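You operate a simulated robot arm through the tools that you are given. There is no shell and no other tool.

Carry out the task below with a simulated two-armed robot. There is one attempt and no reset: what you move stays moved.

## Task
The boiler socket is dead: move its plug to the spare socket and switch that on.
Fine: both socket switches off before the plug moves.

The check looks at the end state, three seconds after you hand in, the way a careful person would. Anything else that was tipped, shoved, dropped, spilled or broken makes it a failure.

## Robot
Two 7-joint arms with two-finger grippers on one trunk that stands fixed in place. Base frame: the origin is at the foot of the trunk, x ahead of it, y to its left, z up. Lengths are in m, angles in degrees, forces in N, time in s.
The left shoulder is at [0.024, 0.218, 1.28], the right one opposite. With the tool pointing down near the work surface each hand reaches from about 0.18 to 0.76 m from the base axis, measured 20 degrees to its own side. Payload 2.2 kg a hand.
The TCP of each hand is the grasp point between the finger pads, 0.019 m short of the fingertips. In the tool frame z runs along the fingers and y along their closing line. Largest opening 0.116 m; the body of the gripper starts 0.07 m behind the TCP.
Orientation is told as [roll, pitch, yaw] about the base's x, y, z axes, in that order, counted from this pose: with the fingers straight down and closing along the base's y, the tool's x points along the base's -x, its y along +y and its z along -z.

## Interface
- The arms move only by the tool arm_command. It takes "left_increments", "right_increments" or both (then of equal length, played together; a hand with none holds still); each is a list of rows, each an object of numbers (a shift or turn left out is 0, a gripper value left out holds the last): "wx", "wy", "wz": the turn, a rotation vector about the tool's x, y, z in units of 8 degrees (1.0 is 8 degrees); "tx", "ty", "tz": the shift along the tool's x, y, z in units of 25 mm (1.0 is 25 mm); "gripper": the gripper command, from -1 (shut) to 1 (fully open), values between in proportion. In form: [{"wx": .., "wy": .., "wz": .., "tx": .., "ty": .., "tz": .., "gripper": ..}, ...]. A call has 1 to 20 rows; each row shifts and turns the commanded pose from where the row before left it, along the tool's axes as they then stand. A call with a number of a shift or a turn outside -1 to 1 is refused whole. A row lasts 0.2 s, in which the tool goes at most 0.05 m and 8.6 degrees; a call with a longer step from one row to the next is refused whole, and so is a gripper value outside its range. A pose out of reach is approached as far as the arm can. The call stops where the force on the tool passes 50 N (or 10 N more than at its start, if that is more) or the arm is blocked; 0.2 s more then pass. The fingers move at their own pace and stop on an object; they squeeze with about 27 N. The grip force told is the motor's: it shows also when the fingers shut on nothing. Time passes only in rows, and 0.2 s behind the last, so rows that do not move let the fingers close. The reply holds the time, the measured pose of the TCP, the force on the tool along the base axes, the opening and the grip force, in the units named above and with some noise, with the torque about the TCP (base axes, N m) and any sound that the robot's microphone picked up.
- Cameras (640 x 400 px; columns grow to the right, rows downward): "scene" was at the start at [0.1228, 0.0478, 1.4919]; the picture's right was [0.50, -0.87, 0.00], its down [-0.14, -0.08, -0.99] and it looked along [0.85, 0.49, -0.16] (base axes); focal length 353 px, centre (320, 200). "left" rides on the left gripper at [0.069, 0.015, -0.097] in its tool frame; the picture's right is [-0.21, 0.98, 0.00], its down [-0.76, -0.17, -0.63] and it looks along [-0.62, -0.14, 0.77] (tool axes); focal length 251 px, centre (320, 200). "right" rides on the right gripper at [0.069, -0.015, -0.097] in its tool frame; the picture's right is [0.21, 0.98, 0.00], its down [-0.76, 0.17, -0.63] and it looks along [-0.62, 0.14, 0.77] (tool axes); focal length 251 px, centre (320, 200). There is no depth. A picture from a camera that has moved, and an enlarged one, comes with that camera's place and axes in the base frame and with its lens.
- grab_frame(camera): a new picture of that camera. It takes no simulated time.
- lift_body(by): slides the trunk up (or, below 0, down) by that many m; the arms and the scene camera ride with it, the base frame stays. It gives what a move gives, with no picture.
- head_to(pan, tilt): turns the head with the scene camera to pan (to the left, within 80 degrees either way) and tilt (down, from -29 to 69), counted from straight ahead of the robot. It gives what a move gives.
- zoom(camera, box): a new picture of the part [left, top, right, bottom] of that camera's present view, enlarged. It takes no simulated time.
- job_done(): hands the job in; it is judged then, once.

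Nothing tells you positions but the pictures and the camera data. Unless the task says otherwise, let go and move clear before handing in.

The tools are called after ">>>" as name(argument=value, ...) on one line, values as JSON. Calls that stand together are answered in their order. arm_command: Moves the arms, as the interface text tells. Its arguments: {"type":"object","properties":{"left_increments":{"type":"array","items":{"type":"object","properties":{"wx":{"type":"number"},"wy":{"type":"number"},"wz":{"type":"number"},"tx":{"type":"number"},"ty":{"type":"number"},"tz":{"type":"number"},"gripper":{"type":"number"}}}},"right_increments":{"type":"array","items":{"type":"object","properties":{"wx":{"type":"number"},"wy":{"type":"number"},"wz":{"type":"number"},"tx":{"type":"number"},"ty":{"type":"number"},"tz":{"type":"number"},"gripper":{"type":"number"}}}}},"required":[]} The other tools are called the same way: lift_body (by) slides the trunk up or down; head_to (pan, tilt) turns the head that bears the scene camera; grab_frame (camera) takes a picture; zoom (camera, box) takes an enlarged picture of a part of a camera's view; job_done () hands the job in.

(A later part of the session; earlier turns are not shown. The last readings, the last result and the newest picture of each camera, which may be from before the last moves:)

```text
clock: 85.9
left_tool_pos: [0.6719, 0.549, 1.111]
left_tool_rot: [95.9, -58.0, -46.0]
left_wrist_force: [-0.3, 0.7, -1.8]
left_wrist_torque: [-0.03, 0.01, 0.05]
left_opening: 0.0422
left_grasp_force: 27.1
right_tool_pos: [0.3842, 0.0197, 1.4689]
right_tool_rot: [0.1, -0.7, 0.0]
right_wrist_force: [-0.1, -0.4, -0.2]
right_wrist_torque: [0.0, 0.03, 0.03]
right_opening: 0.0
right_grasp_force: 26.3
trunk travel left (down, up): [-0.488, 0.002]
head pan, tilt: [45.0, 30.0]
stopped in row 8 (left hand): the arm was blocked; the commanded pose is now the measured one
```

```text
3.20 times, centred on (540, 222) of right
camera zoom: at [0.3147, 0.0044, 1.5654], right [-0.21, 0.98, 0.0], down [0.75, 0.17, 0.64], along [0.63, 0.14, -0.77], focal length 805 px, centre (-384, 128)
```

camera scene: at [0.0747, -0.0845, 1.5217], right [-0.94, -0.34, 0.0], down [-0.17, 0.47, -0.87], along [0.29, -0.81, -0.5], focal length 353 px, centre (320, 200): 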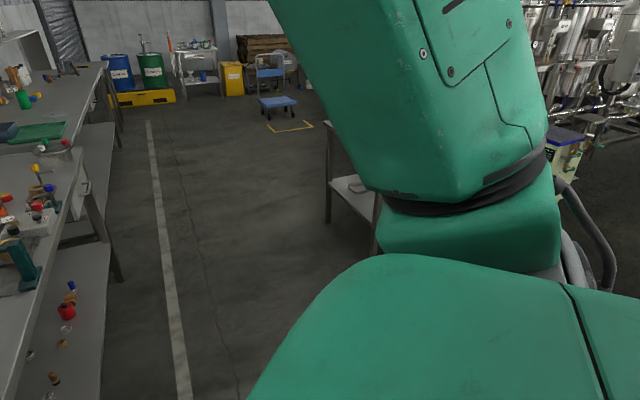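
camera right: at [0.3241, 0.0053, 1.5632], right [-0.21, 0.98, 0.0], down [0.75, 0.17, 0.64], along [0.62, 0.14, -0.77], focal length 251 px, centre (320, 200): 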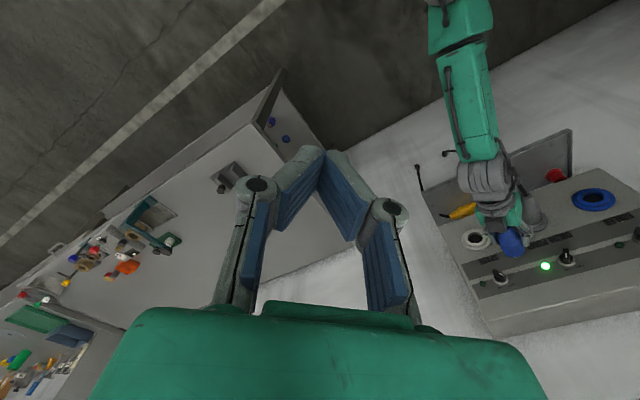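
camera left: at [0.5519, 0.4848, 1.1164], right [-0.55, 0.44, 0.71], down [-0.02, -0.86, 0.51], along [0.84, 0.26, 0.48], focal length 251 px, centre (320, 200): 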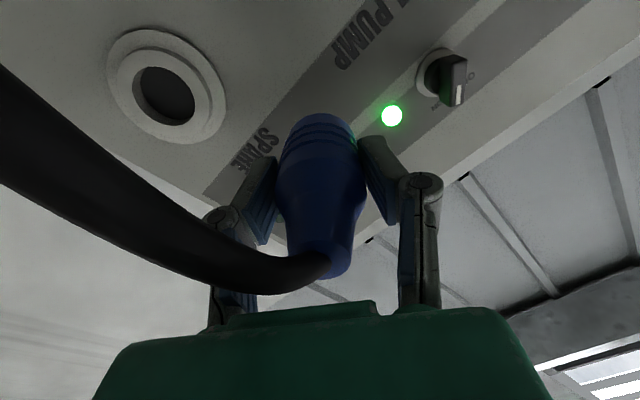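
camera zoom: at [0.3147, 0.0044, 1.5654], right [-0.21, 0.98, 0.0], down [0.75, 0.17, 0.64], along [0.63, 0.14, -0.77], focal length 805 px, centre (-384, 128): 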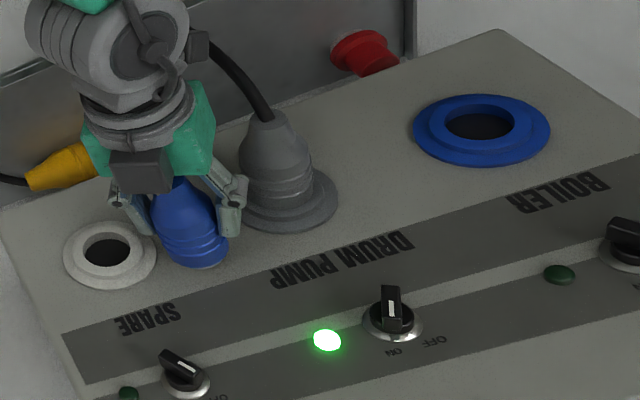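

Going lower makes the chest contact worse. Lowering the trunk so the hand works level with the shoulder should fix it, as it did when I worked the SPARE knob. First I back the plug off, lift it over the DRUM PUMP plug to a free spot, and restore the tool angle.

>>> arm_command(left_increments=[{"tz": -0.8, "gripper": -1}, {"tz": -0.4}, {"tx": -0.63, "ty": 0.37}, {"tx": -0.63, "ty": 0.37}, {"tx": -0.63, "ty": 0.37}, {"tx": 0.33, "ty": 0.58}, {"tx": 0.33, "ty": 0.58}, {"tx": 0.33, "ty": 0.58}, {"wx": 0.71, "wy": 0.2, "wz": -0.26}, {}, {}])

>>> zoom(camera="scene", box=[230, 150, 430, 275])

```text
clock: 88.3
left_tool_pos: [0.6169, 0.5467, 1.1608]
left_tool_rot: [86.5, -60.8, -42.6]
left_wrist_force: [-0.1, 0.3, -0.6]
left_wrist_torque: [-0.01, 0.03, 0.0]
left_opening: 0.0422
left_grasp_force: 27.4
right_tool_pos: [0.3853, 0.0191, 1.4686]
right_tool_rot: [0.1, -0.7, 0.1]
right_wrist_force: [0.4, 0.2, -1.1]
right_wrist_torque: [0.01, -0.02, -0.02]
right_opening: 0.0
right_grasp_force: 27.0
trunk travel left (down, up): [-0.488, 0.002]
head pan, tilt: [45.0, 30.0]
```

```text
3.20 times, centred on (330, 212) of scene
camera zoom: at [0.1072, 0.0649, 1.5214], right [0.71, -0.71, 0.0], down [-0.36, -0.35, -0.86], along [0.61, 0.61, -0.5], focal length 1128 px, centre (288, 160)
```

zoom: 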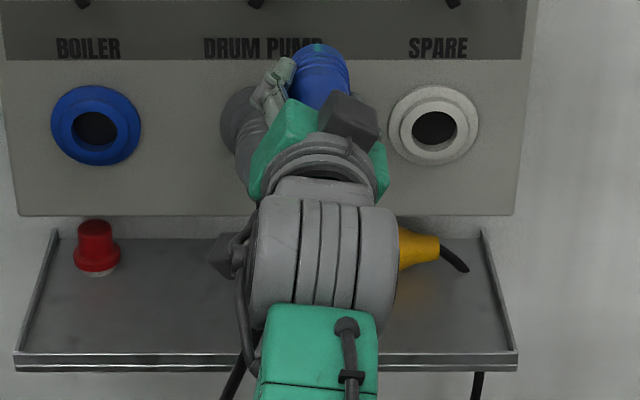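

The plug is clear and the angle is restored. Now I lower the trunk in small steps while raising the hand by the same amount, so the plug stays at roughly the same height.

>>> arm_command(left_increments=[{"tz": -0.4, "gripper": -1}, {"tx": -0.58, "ty": 0.33}, {"tx": -0.58, "ty": 0.33}, {"tx": -0.58, "ty": 0.33}, {}])

>>> lift_body(by=-0.05)

```text
clock: 89.5
left_tool_pos: [0.6099, 0.5428, 1.2133]
left_tool_rot: [86.7, -60.8, -42.7]
left_wrist_force: [-1.0, -0.3, -1.6]
left_wrist_torque: [0.0, 0.02, 0.0]
left_opening: 0.0422
left_grasp_force: 26.7
right_tool_pos: [0.3851, 0.0194, 1.4696]
right_tool_rot: [0.1, -0.7, 0.0]
right_wrist_force: [-0.1, -0.9, 0.1]
right_wrist_torque: [-0.02, 0.0, 0.0]
right_opening: 0.0
right_grasp_force: 27.0
trunk travel left (down, up): [-0.488, 0.002]
head pan, tilt: [45.0, 30.0]
```

```text
clock: 90.4
left_tool_pos: [0.6089, 0.5428, 1.1646]
left_tool_rot: [86.9, -60.9, -42.7]
left_wrist_force: [1.2, -0.4, -0.8]
left_wrist_torque: [0.01, 0.01, 0.02]
left_opening: 0.0421
left_grasp_force: 27.0
right_tool_pos: [0.3848, 0.0191, 1.4196]
right_tool_rot: [0.2, -0.7, 0.0]
right_wrist_force: [0.9, -0.3, -0.3]
right_wrist_torque: [-0.01, -0.03, -0.01]
right_opening: 0.0
right_grasp_force: 27.0
trunk travel left (down, up): [-0.438, 0.052]
head pan, tilt: [45.0, 30.0]
```

That works cleanly. I'll repeat.

>>> arm_command(left_increments=[{"tx": -0.58, "ty": 0.33, "gripper": -1}, {"tx": -0.58, "ty": 0.33}, {"tx": -0.58, "ty": 0.33}, {}])

>>> lift_body(by=-0.05)

>>> arm_command(left_increments=[{"tx": -0.58, "ty": 0.33, "gripper": -1}, {"tx": -0.58, "ty": 0.33}, {"tx": -0.58, "ty": 0.33}, {}])

>>> lift_body(by=-0.05)

>>> grab_frame(camera="scene")

```text
clock: 91.4
left_tool_pos: [0.6111, 0.5432, 1.2135]
left_tool_rot: [86.7, -60.8, -42.6]
left_wrist_force: [-0.3, 0.5, -0.6]
left_wrist_torque: [-0.03, 0.04, -0.04]
left_opening: 0.0425
left_grasp_force: 27.0
right_tool_pos: [0.3842, 0.0191, 1.4185]
right_tool_rot: [0.0, -0.7, 0.0]
right_wrist_force: [0.1, -0.4, 0.0]
right_wrist_torque: [-0.01, 0.06, -0.02]
right_opening: 0.0001
right_grasp_force: 27.3
trunk travel left (down, up): [-0.438, 0.052]
head pan, tilt: [45.0, 30.0]
```

```text
clock: 92.3
left_tool_pos: [0.6099, 0.544, 1.1642]
left_tool_rot: [86.8, -60.8, -42.6]
left_wrist_force: [0.9, 0.1, -1.5]
left_wrist_torque: [-0.01, 0.03, 0.02]
left_opening: 0.0426
left_grasp_force: 26.7
right_tool_pos: [0.3841, 0.0196, 1.3682]
right_tool_rot: [0.0, -0.6, 0.0]
right_wrist_force: [-0.7, 0.7, 0.4]
right_wrist_torque: [0.0, -0.02, -0.01]
right_opening: 0.0
right_grasp_force: 26.9
trunk travel left (down, up): [-0.388, 0.102]
head pan, tilt: [45.0, 30.0]
```

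```text
clock: 93.3
left_tool_pos: [0.6107, 0.5475, 1.2133]
left_tool_rot: [87.1, -60.6, -42.6]
left_wrist_force: [-0.2, -0.7, -0.6]
left_wrist_torque: [0.01, 0.02, 0.0]
left_opening: 0.0425
left_grasp_force: 27.2
right_tool_pos: [0.3851, 0.019, 1.3689]
right_tool_rot: [0.1, -0.8, 0.0]
right_wrist_force: [-0.1, 0.1, 0.3]
right_wrist_torque: [0.0, -0.03, -0.02]
right_opening: 0.0002
right_grasp_force: 27.0
trunk travel left (down, up): [-0.388, 0.102]
head pan, tilt: [45.0, 30.0]
```

```text
clock: 94.2
left_tool_pos: [0.6102, 0.5473, 1.1645]
left_tool_rot: [87.2, -60.6, -42.7]
left_wrist_force: [0.6, -0.6, -1.5]
left_wrist_torque: [-0.04, 0.01, -0.05]
left_opening: 0.0426
left_grasp_force: 27.0
right_tool_pos: [0.3841, 0.0191, 1.3183]
right_tool_rot: [0.1, -0.7, 0.0]
right_wrist_force: [-0.1, 0.0, 0.0]
right_wrist_torque: [-0.03, -0.04, 0.01]
right_opening: 0.0
right_grasp_force: 26.9
trunk travel left (down, up): [-0.338, 0.152]
head pan, tilt: [45.0, 30.0]
```

```text
taken
camera scene: at [0.1065, 0.0645, 1.3714], right [0.71, -0.71, 0.0], down [-0.36, -0.35, -0.86], along [0.61, 0.61, -0.5], focal length 353 px, centre (320, 200)
```

scene: 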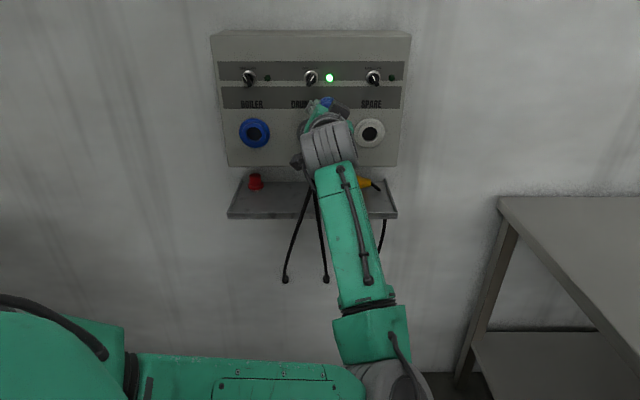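

The trunk is 15 cm lower with the plug still level at z ≈ 1.164 and no strain. Now I try the move right to the SPARE side.

>>> head_to(pan=45, tilt=18)

>>> arm_command(left_increments=[{"tx": -0.21, "ty": -0.633, "tz": 0.13, "gripper": -1}, {"tx": -0.21, "ty": -0.633, "tz": 0.13}, {"tx": -0.21, "ty": -0.633, "tz": 0.13}, {"tx": -0.21, "ty": -0.633, "tz": 0.13}, {"tx": -0.21, "ty": -0.633, "tz": 0.13}, {"tx": -0.21, "ty": -0.633, "tz": 0.13}, {}, {}])

>>> grab_frame(camera="scene")

>>> grab_frame(camera="right")

```text
clock: 95.0
left_tool_pos: [0.6113, 0.5475, 1.1638]
left_tool_rot: [87.0, -60.5, -42.6]
left_wrist_force: [-0.6, -0.1, -1.3]
left_wrist_torque: [-0.02, 0.0, 0.04]
left_opening: 0.0425
left_grasp_force: 27.2
right_tool_pos: [0.3843, 0.019, 1.3204]
right_tool_rot: [0.2, -0.8, 0.0]
right_wrist_force: [-0.7, 0.1, -0.5]
right_wrist_torque: [0.02, -0.01, -0.03]
right_opening: 0.0
right_grasp_force: 26.0
trunk travel left (down, up): [-0.338, 0.152]
head pan, tilt: [45.0, 18.0]
```

```text
clock: 96.8
left_tool_pos: [0.6918, 0.4993, 1.1457]
left_tool_rot: [88.0, -60.1, -42.6]
left_wrist_force: [0.5, 0.2, -0.5]
left_wrist_torque: [-0.01, 0.0, 0.04]
left_opening: 0.0426
left_grasp_force: 27.5
right_tool_pos: [0.3856, 0.0199, 1.3188]
right_tool_rot: [0.1, -0.8, 0.0]
right_wrist_force: [-0.9, 0.6, -0.4]
right_wrist_torque: [0.0, 0.01, 0.0]
right_opening: 0.0
right_grasp_force: 26.5
trunk travel left (down, up): [-0.338, 0.152]
head pan, tilt: [45.0, 18.0]
```

```text
taken
camera scene: at [0.1093, 0.0662, 1.3907], right [0.71, -0.71, 0.0], down [-0.22, -0.22, -0.95], along [0.67, 0.67, -0.31], focal length 353 px, centre (320, 200)
```

scene: 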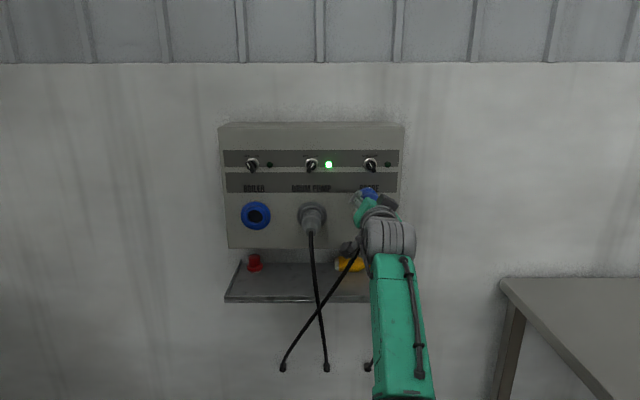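

```text
taken
camera right: at [0.3155, 0.0042, 1.4152], right [-0.21, 0.98, 0.0], down [0.75, 0.17, 0.64], along [0.63, 0.14, -0.77], focal length 251 px, centre (320, 200)
```

right: 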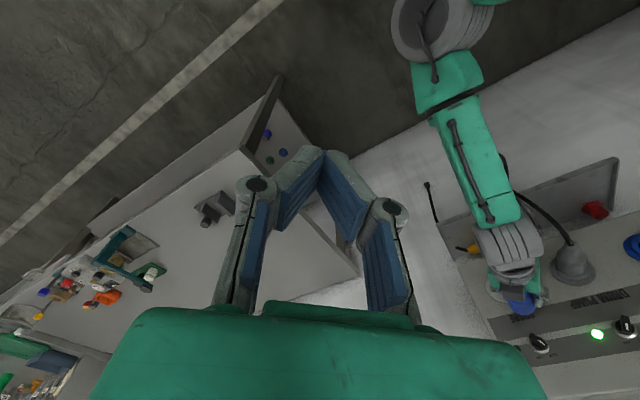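

That worked: the hand is above the SPARE socket at u = 0.136, d = 0.842, with the right tool angle and no contact. I'll lower toward socket height with the nose still clear of the socket face.

>>> arm_command(left_increments=[{"tx": 0.38, "ty": -0.278, "tz": -0.05, "gripper": -1}, {"tx": 0.38, "ty": -0.278, "tz": -0.05}, {"tx": 0.38, "ty": -0.278, "tz": -0.05}, {"tx": 0.38, "ty": -0.278}, {"tx": 0.38, "ty": -0.278}, {}, {}])

>>> zoom(camera="scene", box=[320, 170, 440, 245])

>>> zoom(camera="right", box=[450, 200, 610, 360])

>>> grab_frame(camera="left")

```text
clock: 98.6
left_tool_pos: [0.6862, 0.5058, 1.1099]
left_tool_rot: [91.4, -61.0, -44.5]
left_wrist_force: [-1.2, 0.5, -1.8]
left_wrist_torque: [-0.02, 0.01, 0.02]
left_opening: 0.0424
left_grasp_force: 26.9
right_tool_pos: [0.3791, 0.0197, 1.3203]
right_tool_rot: [0.1, -1.0, 0.0]
right_wrist_force: [0.0, 0.0, 0.0]
right_wrist_torque: [0.03, 0.0, 0.02]
right_opening: 0.0001
right_grasp_force: 26.8
trunk travel left (down, up): [-0.338, 0.152]
head pan, tilt: [45.0, 18.0]
stopped in row 7 (left hand): the arm was blocked; the commanded pose is now the measured one
```

```text
5.33 times, centred on (380, 208) of scene
camera zoom: at [0.1085, 0.0663, 1.3907], right [0.71, -0.71, 0.0], down [-0.22, -0.22, -0.95], along [0.67, 0.67, -0.31], focal length 1881 px, centre (0, 160)
```

zoom: 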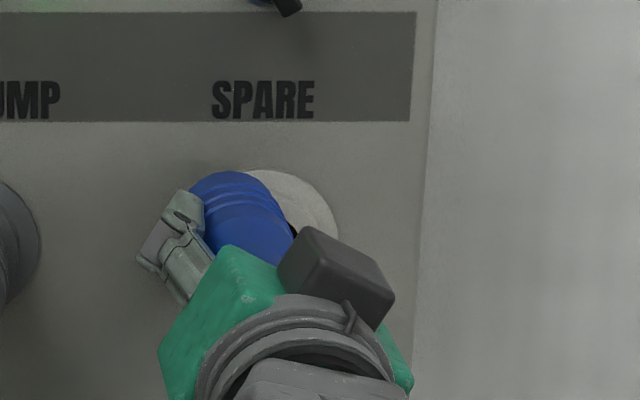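

```text
2.50 times, centred on (530, 280) of right
camera zoom: at [0.3102, 0.004, 1.4165], right [-0.21, 0.98, 0.0], down [0.75, 0.17, 0.64], along [0.63, 0.14, -0.76], focal length 629 px, centre (-205, 0)
```

zoom: 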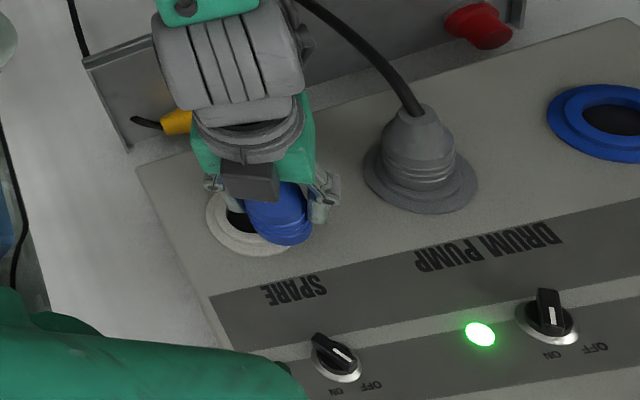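

```text
taken
camera left: at [0.5851, 0.4691, 1.0561], right [-0.55, 0.51, 0.66], down [-0.07, -0.82, 0.57], along [0.83, 0.27, 0.48], focal length 251 px, centre (320, 200)
```

left: 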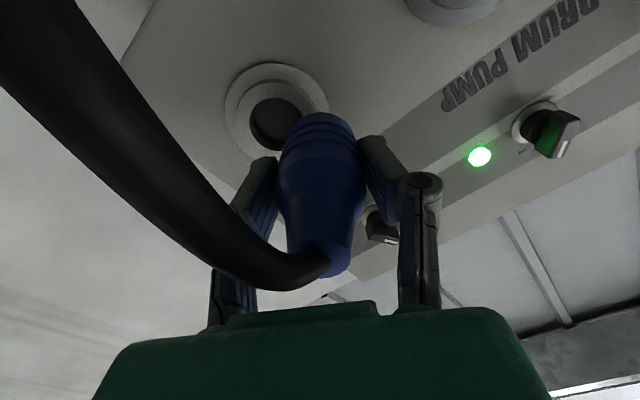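

Blocked again just short, at z = 1.11, where the hand is 8 cm below the shoulder. I'll continue the same stepping to bring the trunk down another 12 cm.

>>> arm_command(left_increments=[{"tx": -0.46, "ty": 0.267, "gripper": -1}, {"tx": -0.46, "ty": 0.267}, {"tx": -0.46, "ty": 0.267}, {}])

>>> lift_body(by=-0.04)

>>> arm_command(left_increments=[{"tx": -0.46, "ty": 0.267, "gripper": -1}, {"tx": -0.46, "ty": 0.267}, {"tx": -0.46, "ty": 0.267}, {}])

>>> lift_body(by=-0.04)

>>> grab_frame(camera="scene")

```text
clock: 99.6
left_tool_pos: [0.6837, 0.5142, 1.1482]
left_tool_rot: [91.6, -60.3, -44.2]
left_wrist_force: [0.5, -0.1, -1.1]
left_wrist_torque: [0.0, 0.01, 0.02]
left_opening: 0.0426
left_grasp_force: 26.6
right_tool_pos: [0.3809, 0.0181, 1.3207]
right_tool_rot: [0.1, -0.8, 0.0]
right_wrist_force: [0.1, 0.1, 0.5]
right_wrist_torque: [0.01, 0.0, 0.02]
right_opening: 0.0001
right_grasp_force: 27.2
trunk travel left (down, up): [-0.338, 0.152]
head pan, tilt: [45.0, 18.0]
```

```text
clock: 100.4
left_tool_pos: [0.6831, 0.5131, 1.1113]
left_tool_rot: [91.8, -60.4, -44.4]
left_wrist_force: [0.1, -0.6, -2.2]
left_wrist_torque: [-0.04, 0.01, -0.01]
left_opening: 0.0423
left_grasp_force: 27.2
right_tool_pos: [0.3795, 0.0186, 1.281]
right_tool_rot: [0.2, -0.9, 0.0]
right_wrist_force: [-0.3, -0.9, 0.5]
right_wrist_torque: [-0.01, 0.05, -0.02]
right_opening: 0.0
right_grasp_force: 27.0
trunk travel left (down, up): [-0.298, 0.192]
head pan, tilt: [45.0, 18.0]
```

```text
clock: 101.4
left_tool_pos: [0.6839, 0.5071, 1.1481]
left_tool_rot: [91.0, -60.7, -44.1]
left_wrist_force: [-0.4, 0.7, -1.8]
left_wrist_torque: [-0.03, 0.01, -0.04]
left_opening: 0.0428
left_grasp_force: 26.8
right_tool_pos: [0.3812, 0.0201, 1.2799]
right_tool_rot: [0.1, -0.9, -0.1]
right_wrist_force: [-0.8, 0.0, -0.9]
right_wrist_torque: [-0.01, -0.02, 0.01]
right_opening: 0.0003
right_grasp_force: 27.1
trunk travel left (down, up): [-0.298, 0.192]
head pan, tilt: [45.0, 18.0]
```

```text
clock: 102.2
left_tool_pos: [0.6845, 0.5068, 1.1082]
left_tool_rot: [90.9, -60.7, -44.2]
left_wrist_force: [-0.2, -0.8, -1.0]
left_wrist_torque: [-0.04, 0.03, -0.03]
left_opening: 0.0424
left_grasp_force: 26.8
right_tool_pos: [0.3805, 0.0188, 1.2414]
right_tool_rot: [0.0, -0.9, 0.0]
right_wrist_force: [-0.6, 0.4, 0.9]
right_wrist_torque: [0.04, -0.01, -0.01]
right_opening: 0.0001
right_grasp_force: 26.7
trunk travel left (down, up): [-0.258, 0.232]
head pan, tilt: [45.0, 18.0]
```

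```text
taken
camera scene: at [0.1085, 0.0661, 1.3107], right [0.71, -0.71, 0.0], down [-0.22, -0.22, -0.95], along [0.67, 0.67, -0.31], focal length 353 px, centre (320, 200)
```

scene: 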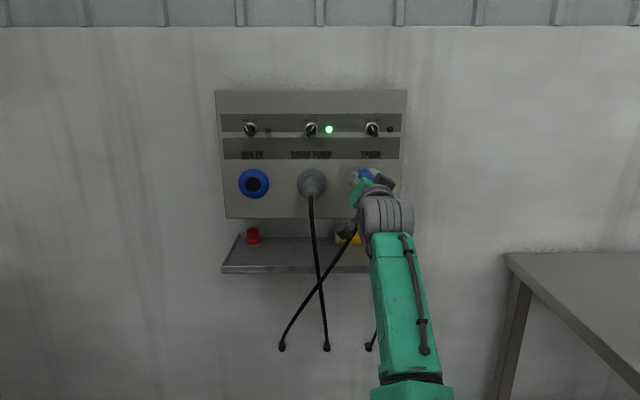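

The shoulder is now level with the hand. I'll restore the exact tool angle and shift to line up with the SPARE socket, still with the nose short of it.

>>> arm_command(left_increments=[{"wx": 0.27, "wy": 0.09, "wz": 0.06, "tz": -0.1, "gripper": -1}, {"tx": 0.13, "ty": -0.333, "tz": -0.05}, {"tx": 0.13, "ty": -0.333}, {"tx": 0.13, "ty": -0.333}, {}, {}])

>>> zoom(camera="scene", box=[320, 140, 440, 215])

>>> grab_frame(camera="right")

>>> grab_frame(camera="left")

```text
clock: 103.6
left_tool_pos: [0.6937, 0.4951, 1.0916]
left_tool_rot: [88.4, -60.3, -43.1]
left_wrist_force: [0.0, 0.5, -1.8]
left_wrist_torque: [0.01, 0.01, -0.01]
left_opening: 0.0425
left_grasp_force: 27.2
right_tool_pos: [0.3809, 0.0187, 1.24]
right_tool_rot: [0.1, -0.7, 0.0]
right_wrist_force: [0.6, 0.4, 0.2]
right_wrist_torque: [0.0, -0.01, -0.01]
right_opening: 0.0
right_grasp_force: 27.2
trunk travel left (down, up): [-0.258, 0.232]
head pan, tilt: [45.0, 18.0]
```

```text
5.33 times, centred on (380, 178) of scene
camera zoom: at [0.1088, 0.0661, 1.3107], right [0.71, -0.71, 0.0], down [-0.22, -0.22, -0.95], along [0.67, 0.67, -0.31], focal length 1881 px, centre (0, 320)
```

zoom: 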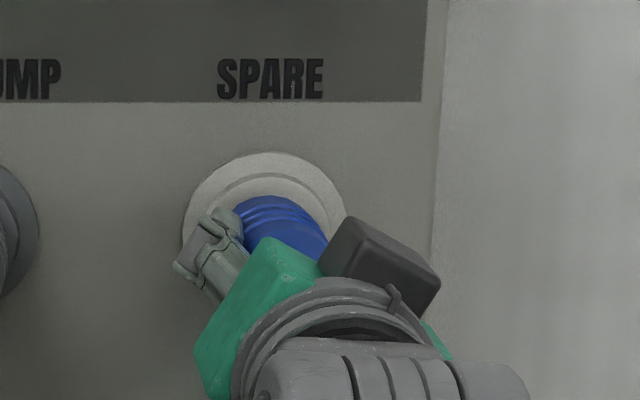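

```text
taken
camera right: at [0.3112, 0.0038, 1.3362], right [-0.21, 0.98, 0.0], down [0.75, 0.17, 0.64], along [0.63, 0.14, -0.77], focal length 251 px, centre (320, 200)
```

right: 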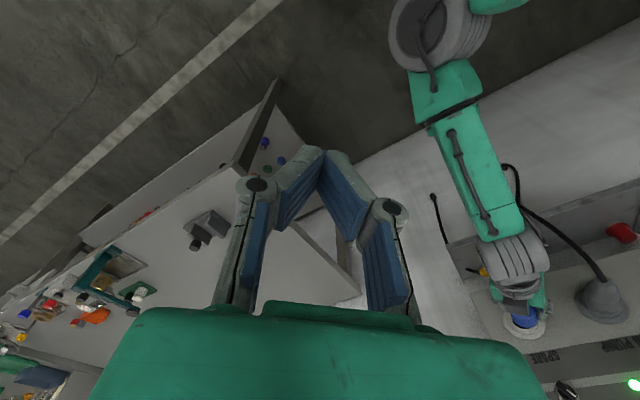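

```text
taken
camera left: at [0.5896, 0.459, 1.0406], right [-0.52, 0.53, 0.67], down [-0.07, -0.81, 0.58], along [0.85, 0.26, 0.46], focal length 251 px, centre (320, 200)
```

left: 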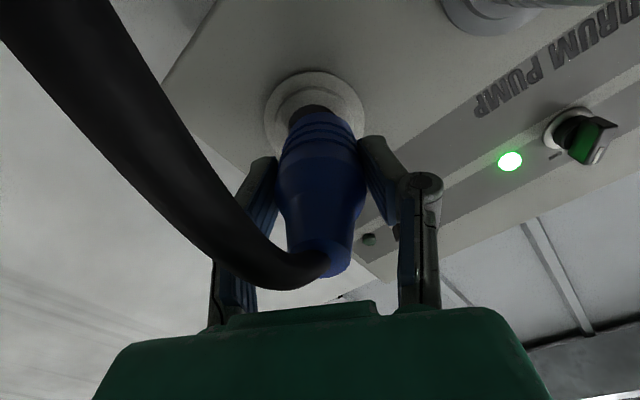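

Close: u = 0.140, z = 1.092, d = 0.841, and the tool angle is right. I'll compare how the socket ring sits behind the plug with the view I had at BOILER.

>>> zoom(camera="left", box=[200, 40, 440, 190])

>>> zoom(camera="right", box=[470, 260, 590, 360])

>>> zoom(camera="scene", box=[345, 160, 405, 198])

```text
2.67 times, centred on (320, 115) of left
camera zoom: at [0.5896, 0.459, 1.0406], right [-0.52, 0.53, 0.67], down [-0.07, -0.81, 0.58], along [0.85, 0.26, 0.46], focal length 670 px, centre (320, 427)
```

zoom: 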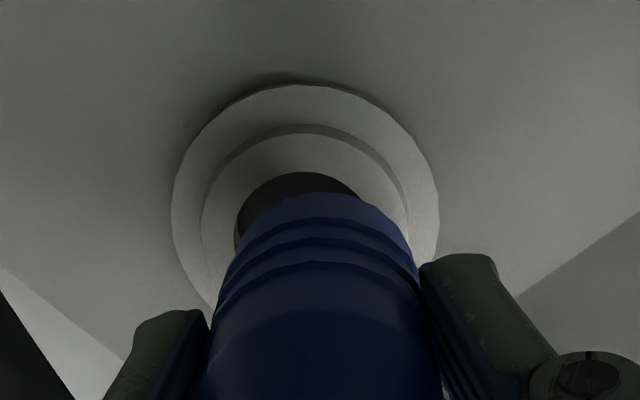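

```text
4.00 times, centred on (530, 310) of right
camera zoom: at [0.3112, 0.0038, 1.3362], right [-0.21, 0.98, 0.0], down [0.75, 0.17, 0.64], along [0.63, 0.14, -0.77], focal length 1006 px, centre (-520, -240)
```

zoom: 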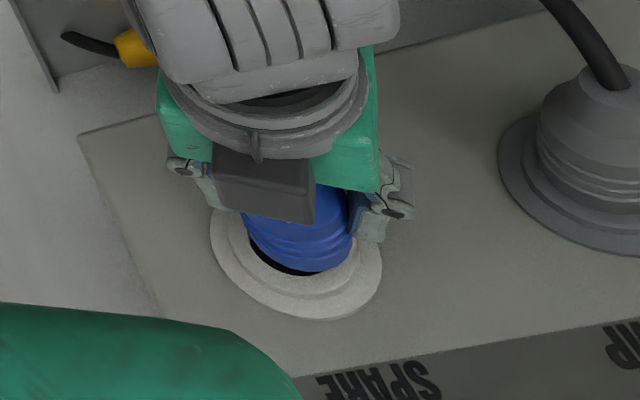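

```text
10.53 times, centred on (375, 179) of scene
camera zoom: at [0.1088, 0.0661, 1.3107], right [0.71, -0.71, 0.0], down [-0.22, -0.22, -0.95], along [0.67, 0.67, -0.31], focal length 3712 px, centre (-259, 421)
```

zoom: 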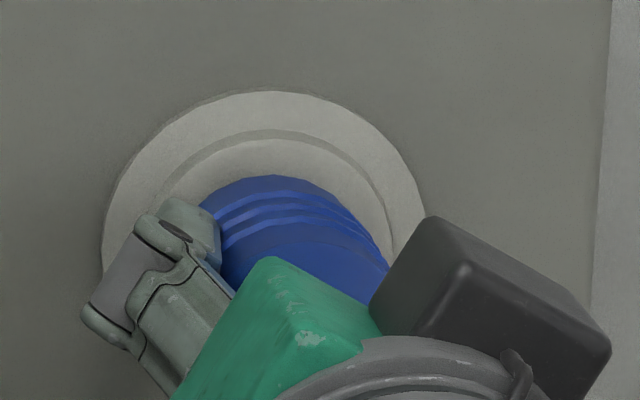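

The left camera agrees with the measured pose: I need about 4 mm along -y and 3 mm along +x. I'll make that correction and recheck.

>>> arm_command(left_increments=[{"tx": 0.11, "ty": -0.165, "gripper": -1}, {}, {}])

>>> zoom(camera="left", box=[200, 40, 440, 190])

>>> zoom(camera="right", box=[470, 260, 590, 360])

```text
clock: 104.4
left_tool_pos: [0.6945, 0.494, 1.0865]
left_tool_rot: [88.4, -60.2, -43.2]
left_wrist_force: [-0.1, 0.0, -1.7]
left_wrist_torque: [0.01, -0.01, -0.03]
left_opening: 0.0426
left_grasp_force: 27.1
right_tool_pos: [0.3808, 0.0184, 1.2403]
right_tool_rot: [0.2, -0.8, -0.1]
right_wrist_force: [0.2, 0.6, 0.2]
right_wrist_torque: [-0.01, 0.01, -0.01]
right_opening: 0.0
right_grasp_force: 27.0
trunk travel left (down, up): [-0.258, 0.232]
head pan, tilt: [45.0, 18.0]
```

```text
2.67 times, centred on (320, 115) of left
camera zoom: at [0.591, 0.4582, 1.0362], right [-0.52, 0.53, 0.67], down [-0.07, -0.81, 0.58], along [0.85, 0.26, 0.46], focal length 670 px, centre (320, 427)
```

zoom: 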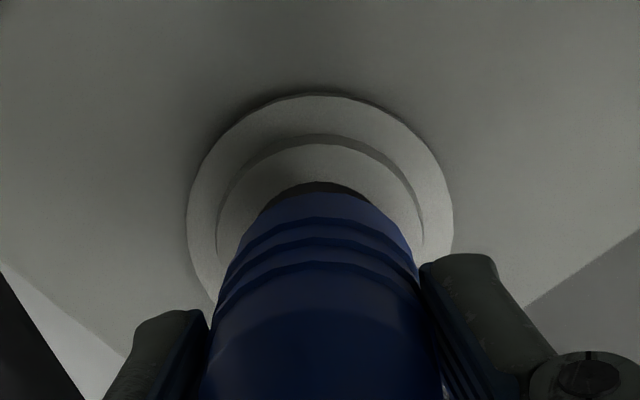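

```text
4.00 times, centred on (530, 310) of right
camera zoom: at [0.3112, 0.0038, 1.3362], right [-0.21, 0.98, 0.0], down [0.75, 0.17, 0.64], along [0.63, 0.14, -0.77], focal length 1006 px, centre (-520, -240)
```

zoom: 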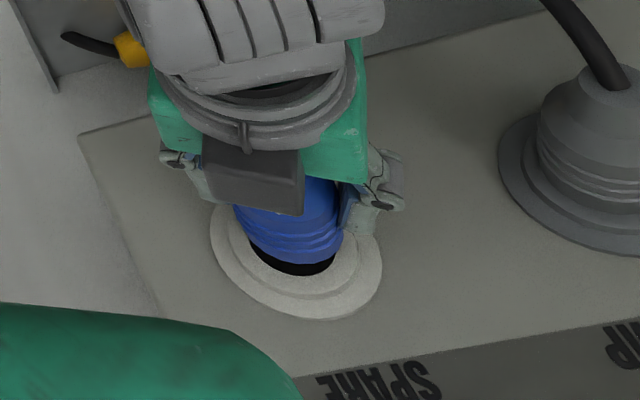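

The socket is now centred on the plug in both axes. I'll push in gently.

>>> arm_command(left_increments=[{"tz": 0.2, "gripper": -1}, {"tz": 0.2}, {"tz": 0.15}, {}])

>>> zoom(camera="right", box=[470, 260, 590, 360])

>>> zoom(camera="left", box=[200, 40, 440, 190])

```text
clock: 105.4
left_tool_pos: [0.7051, 0.5015, 1.0841]
left_tool_rot: [87.5, -60.2, -42.6]
left_wrist_force: [0.7, -0.6, -1.2]
left_wrist_torque: [0.0, 0.0, -0.01]
left_opening: 0.042
left_grasp_force: 27.3
right_tool_pos: [0.379, 0.019, 1.241]
right_tool_rot: [0.0, -0.7, -0.1]
right_wrist_force: [0.3, 0.6, -0.2]
right_wrist_torque: [0.03, -0.01, 0.01]
right_opening: 0.0
right_grasp_force: 26.6
trunk travel left (down, up): [-0.258, 0.232]
head pan, tilt: [45.0, 18.0]
```

```text
4.00 times, centred on (530, 310) of right
camera zoom: at [0.3111, 0.0038, 1.3362], right [-0.21, 0.98, 0.0], down [0.75, 0.17, 0.64], along [0.63, 0.14, -0.77], focal length 1006 px, centre (-520, -240)
```

zoom: 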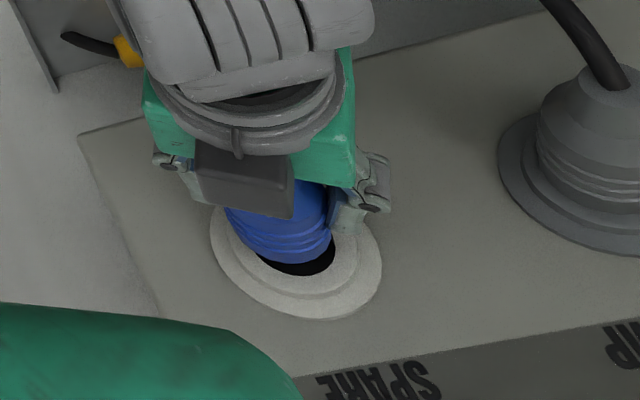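

```text
2.67 times, centred on (320, 115) of left
camera zoom: at [0.6012, 0.465, 1.0319], right [-0.51, 0.53, 0.67], down [-0.07, -0.81, 0.59], along [0.85, 0.26, 0.45], focal length 670 px, centre (320, 427)
```

zoom: 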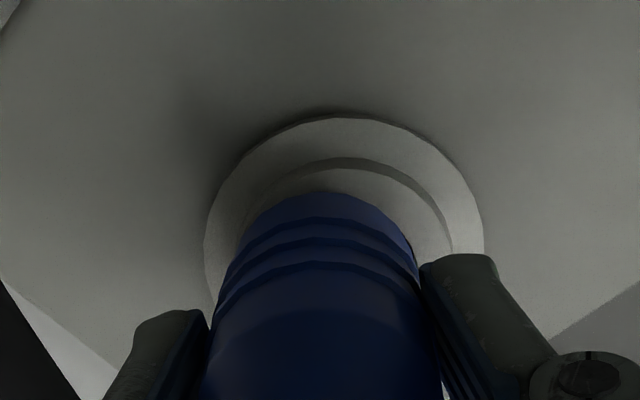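

The hand drifted a few millimetres sideways as it went in. Matching the picture I had with the plug seated at BOILER, I need about +4.7 mm in y and -3 mm in x. I'll correct now, with no contact force yet.

>>> arm_command(left_increments=[{"ty": 0.1, "tx": -0.07, "gripper": -1}, {"ty": 0.09, "tx": -0.06}, {}, {}])

>>> zoom(camera="left", box=[180, 60, 480, 300])

>>> zoom(camera="left", box=[200, 40, 440, 190])

>>> zoom(camera="right", box=[470, 260, 590, 360])

```text
clock: 106.4
left_tool_pos: [0.7019, 0.5013, 1.0876]
left_tool_rot: [87.5, -60.3, -42.7]
left_wrist_force: [0.4, -0.1, -2.1]
left_wrist_torque: [-0.04, -0.03, 0.02]
left_opening: 0.0422
left_grasp_force: 26.9
right_tool_pos: [0.3809, 0.0195, 1.2402]
right_tool_rot: [0.1, -0.8, 0.0]
right_wrist_force: [-0.7, 0.5, 0.4]
right_wrist_torque: [0.02, -0.04, 0.04]
right_opening: 0.0
right_grasp_force: 26.7
trunk travel left (down, up): [-0.258, 0.232]
head pan, tilt: [45.0, 18.0]
```

```text
1.67 times, centred on (330, 180) of left
camera zoom: at [0.5994, 0.4665, 1.0372], right [-0.51, 0.54, 0.67], down [-0.07, -0.81, 0.59], along [0.85, 0.26, 0.45], focal length 419 px, centre (303, 233)
```

zoom: 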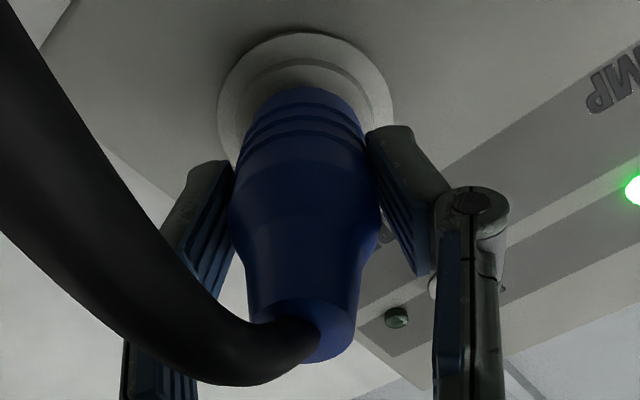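

```text
2.67 times, centred on (320, 115) of left
camera zoom: at [0.5994, 0.4665, 1.0372], right [-0.51, 0.54, 0.67], down [-0.07, -0.81, 0.59], along [0.85, 0.26, 0.45], focal length 670 px, centre (320, 427)
```

zoom: 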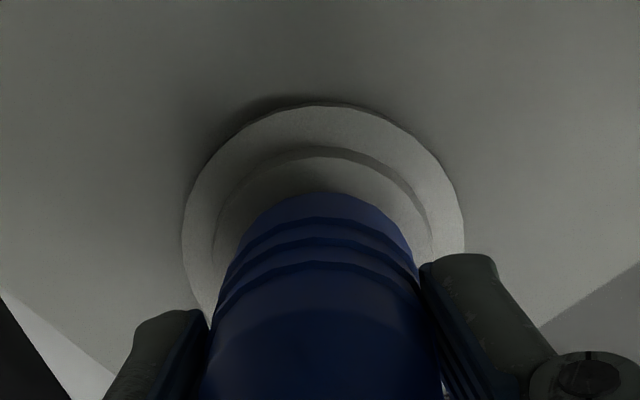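

```text
4.00 times, centred on (530, 310) of right
camera zoom: at [0.3112, 0.0038, 1.3362], right [-0.21, 0.98, 0.0], down [0.75, 0.17, 0.64], along [0.63, 0.14, -0.77], focal length 1006 px, centre (-520, -240)
```

zoom: 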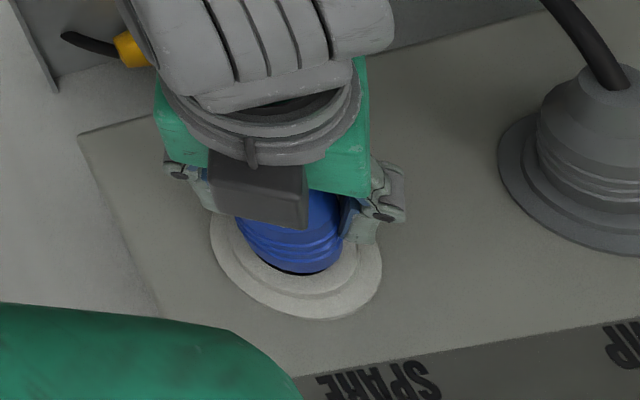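

The socket ring is centred sideways now, and needs about 2 mm more along -x. I'll apply that and go in another 5 mm, countering the known drift.

>>> arm_command(left_increments=[{"tx": -0.08, "gripper": -1}, {"tz": 0.2, "ty": 0.04}, {}, {}])

>>> zoom(camera="left", box=[180, 60, 480, 300])

>>> zoom(camera="right", box=[470, 260, 590, 360])

```text
clock: 107.4
left_tool_pos: [0.7082, 0.5042, 1.0896]
left_tool_rot: [87.2, -60.4, -42.7]
left_wrist_force: [0.1, -0.5, -1.2]
left_wrist_torque: [0.01, 0.03, -0.02]
left_opening: 0.0422
left_grasp_force: 27.4
right_tool_pos: [0.3797, 0.0184, 1.2378]
right_tool_rot: [0.1, -0.8, 0.0]
right_wrist_force: [-0.2, 0.2, -0.7]
right_wrist_torque: [0.05, 0.01, 0.01]
right_opening: 0.0004
right_grasp_force: 26.9
trunk travel left (down, up): [-0.258, 0.232]
head pan, tilt: [45.0, 18.0]
```

```text
1.67 times, centred on (330, 180) of left
camera zoom: at [0.6038, 0.4682, 1.0387], right [-0.51, 0.54, 0.67], down [-0.07, -0.8, 0.59], along [0.86, 0.25, 0.45], focal length 419 px, centre (303, 233)
```

zoom: 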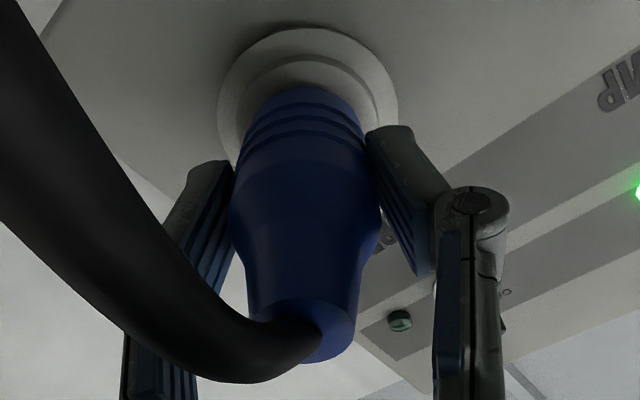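

```text
4.00 times, centred on (530, 310) of right
camera zoom: at [0.3112, 0.0038, 1.3362], right [-0.21, 0.98, 0.0], down [0.75, 0.17, 0.64], along [0.63, 0.14, -0.77], focal length 1006 px, centre (-520, -240)
```

zoom: 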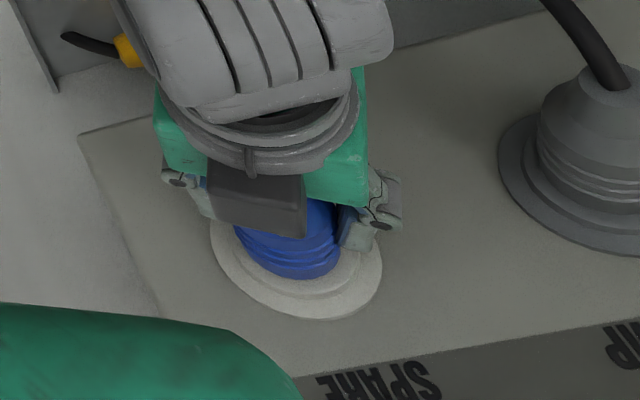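

Nearly seated: d = 0.857, with the ring centred. I'll correct 2 mm back along x and push the last 4 to 5 mm.

>>> arm_command(left_increments=[{"tx": 0.07, "gripper": -1}, {"tz": 0.18, "ty": 0.03}, {}, {}])

>>> zoom(camera="left", box=[180, 60, 480, 300])

>>> zoom(camera="right", box=[470, 260, 590, 360])

>>> zoom(camera="scene", box=[345, 160, 405, 198])

```text
clock: 108.4
left_tool_pos: [0.7088, 0.5065, 1.0886]
left_tool_rot: [86.9, -60.4, -42.7]
left_wrist_force: [-8.9, -2.0, -3.2]
left_wrist_torque: [-0.05, 0.1, 0.23]
left_opening: 0.0425
left_grasp_force: 27.1
right_tool_pos: [0.3809, 0.0182, 1.2403]
right_tool_rot: [0.1, -0.9, -0.1]
right_wrist_force: [-1.7, -0.1, 0.9]
right_wrist_torque: [-0.02, 0.01, -0.07]
right_opening: 0.0
right_grasp_force: 26.7
trunk travel left (down, up): [-0.258, 0.232]
head pan, tilt: [45.0, 18.0]
```

```text
1.67 times, centred on (330, 180) of left
camera zoom: at [0.6052, 0.471, 1.0372], right [-0.51, 0.54, 0.67], down [-0.07, -0.8, 0.59], along [0.86, 0.25, 0.45], focal length 419 px, centre (303, 233)
```

zoom: 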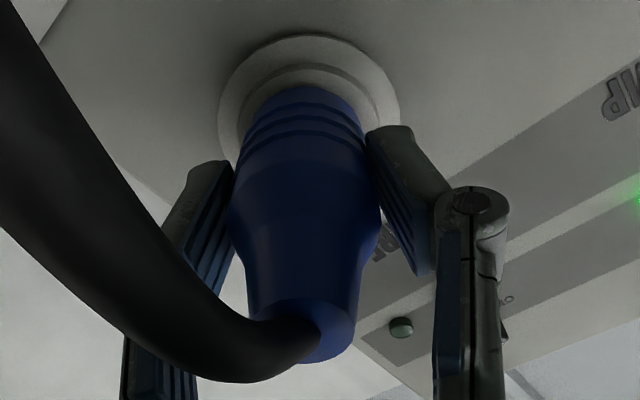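

```text
4.00 times, centred on (530, 310) of right
camera zoom: at [0.3104, 0.0037, 1.3364], right [-0.21, 0.98, 0.0], down [0.75, 0.17, 0.64], along [0.63, 0.14, -0.76], focal length 1006 px, centre (-520, -240)
```

zoom: 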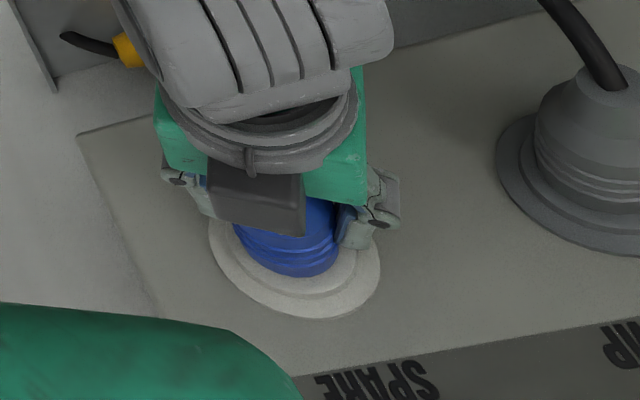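

```text
10.53 times, centred on (375, 179) of scene
camera zoom: at [0.1075, 0.0658, 1.3107], right [0.71, -0.71, 0.0], down [-0.22, -0.22, -0.95], along [0.67, 0.67, -0.31], focal length 3712 px, centre (-259, 421)
```

zoom: 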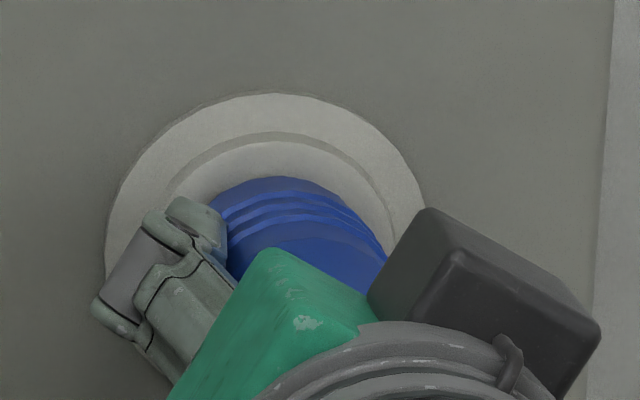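

The plug has met the socket with about 8 N and is within 2 mm of the seated depth; the side force asks for about 1 mm in +y and +x. I'll ease that way and press it home.

>>> arm_command(left_increments=[{"ty": 0.04, "tx": 0.04, "gripper": -1}, {"tz": 0.1}, {"tz": 0.1}, {}])

>>> zoom(camera="left", box=[180, 60, 480, 300])

>>> zoom(camera="right", box=[470, 260, 590, 360])

```text
clock: 109.4
left_tool_pos: [0.7115, 0.5071, 1.0881]
left_tool_rot: [87.0, -60.4, -42.8]
left_wrist_force: [-18.8, -6.8, -8.0]
left_wrist_torque: [-0.03, -0.05, 0.2]
left_opening: 0.0425
left_grasp_force: 26.8
right_tool_pos: [0.3788, 0.0161, 1.2395]
right_tool_rot: [0.2, -0.9, 0.0]
right_wrist_force: [-0.3, 0.2, -0.5]
right_wrist_torque: [0.0, -0.01, -0.01]
right_opening: 0.0001
right_grasp_force: 26.9
trunk travel left (down, up): [-0.258, 0.232]
head pan, tilt: [45.0, 18.0]
```

```text
1.67 times, centred on (330, 180) of left
camera zoom: at [0.6074, 0.4727, 1.0372], right [-0.51, 0.54, 0.67], down [-0.08, -0.8, 0.59], along [0.86, 0.25, 0.45], focal length 419 px, centre (303, 233)
```

zoom: 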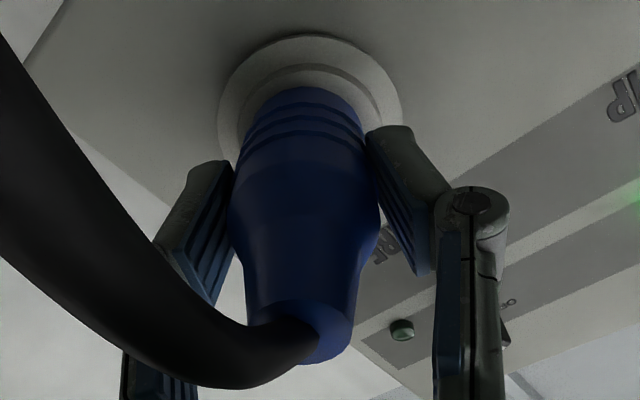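

```text
4.00 times, centred on (530, 310) of right
camera zoom: at [0.3091, 0.002, 1.3366], right [-0.21, 0.98, 0.0], down [0.75, 0.16, 0.65], along [0.63, 0.14, -0.76], focal length 1006 px, centre (-520, -240)
```

zoom: 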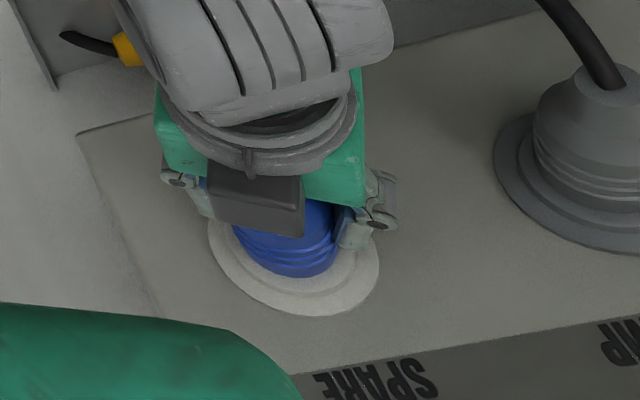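

The depth now equals the seated depth at BOILER, with 18 N axial and some side load pushing toward +x. I'll relieve the side load.

>>> arm_command(left_increments=[{"tx": 0.08, "ty": 0.04, "gripper": -1}, {"tx": 0.06, "ty": 0.03}, {}, {}])

>>> zoom(camera="left", box=[180, 60, 480, 300])

```text
clock: 110.4
left_tool_pos: [0.7116, 0.5069, 1.0867]
left_tool_rot: [87.6, -60.2, -43.4]
left_wrist_force: [-0.6, -7.0, 1.9]
left_wrist_torque: [-0.01, -0.05, -0.2]
left_opening: 0.0425
left_grasp_force: 27.7
right_tool_pos: [0.3804, 0.0161, 1.2401]
right_tool_rot: [0.1, -0.8, 0.0]
right_wrist_force: [-0.1, -0.1, 0.3]
right_wrist_torque: [-0.03, -0.01, -0.06]
right_opening: 0.0001
right_grasp_force: 27.1
trunk travel left (down, up): [-0.258, 0.232]
head pan, tilt: [45.0, 18.0]
```

```text
1.67 times, centred on (330, 180) of left
camera zoom: at [0.6074, 0.4732, 1.0367], right [-0.51, 0.54, 0.67], down [-0.08, -0.8, 0.59], along [0.86, 0.25, 0.45], focal length 419 px, centre (303, 233)
```

zoom: 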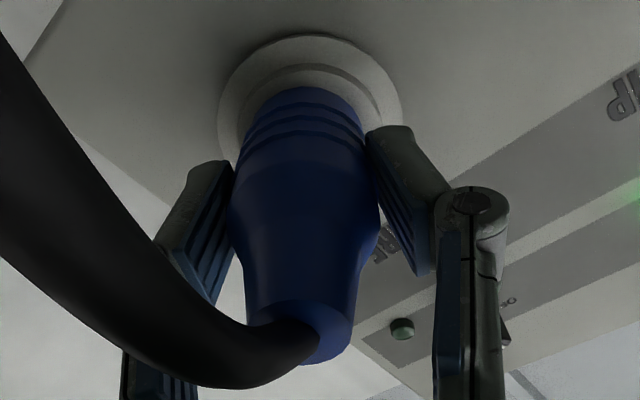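

The side load has nearly vanished and the plug is centred in the socket. I'll press a little more to confirm it's against its stop.

>>> arm_command(left_increments=[{"tz": 0.1, "ty": -0.03, "gripper": -1}, {"tz": 0.08}, {}])

>>> zoom(camera="right", box=[470, 260, 590, 360])

>>> zoom(camera="left", box=[200, 40, 440, 190])

```text
clock: 111.2
left_tool_pos: [0.7121, 0.5099, 1.0878]
left_tool_rot: [87.5, -60.4, -43.4]
left_wrist_force: [-18.9, -16.7, 1.8]
left_wrist_torque: [0.05, -0.11, 0.01]
left_opening: 0.0428
left_grasp_force: 26.9
right_tool_pos: [0.3774, 0.0151, 1.2415]
right_tool_rot: [0.4, -1.0, 0.1]
right_wrist_force: [0.6, 1.0, 0.2]
right_wrist_torque: [-0.02, -0.01, 0.03]
right_opening: 0.0001
right_grasp_force: 27.1
trunk travel left (down, up): [-0.258, 0.232]
head pan, tilt: [45.0, 18.0]
```

```text
4.00 times, centred on (530, 310) of right
camera zoom: at [0.3082, -0.0011, 1.3369], right [-0.21, 0.98, 0.0], down [0.75, 0.16, 0.65], along [0.63, 0.14, -0.76], focal length 1006 px, centre (-520, -240)
```

zoom: 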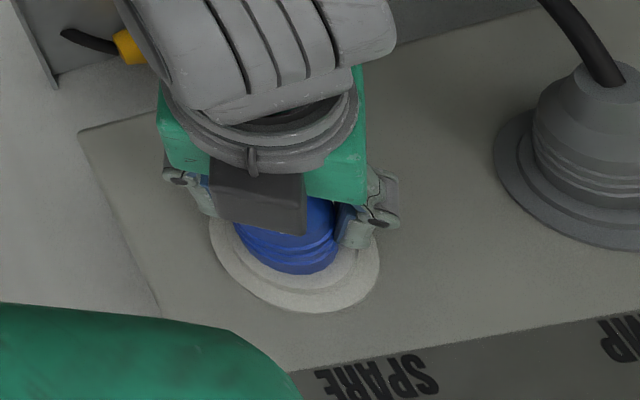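

```text
2.67 times, centred on (320, 115) of left
camera zoom: at [0.6085, 0.4742, 1.0367], right [-0.51, 0.54, 0.67], down [-0.08, -0.8, 0.59], along [0.86, 0.25, 0.45], focal length 670 px, centre (320, 427)
```

zoom: 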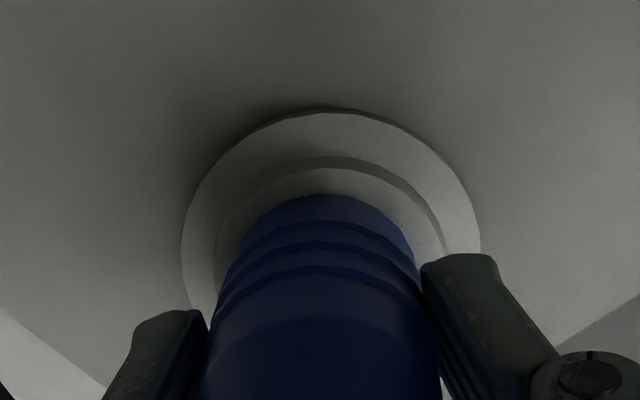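

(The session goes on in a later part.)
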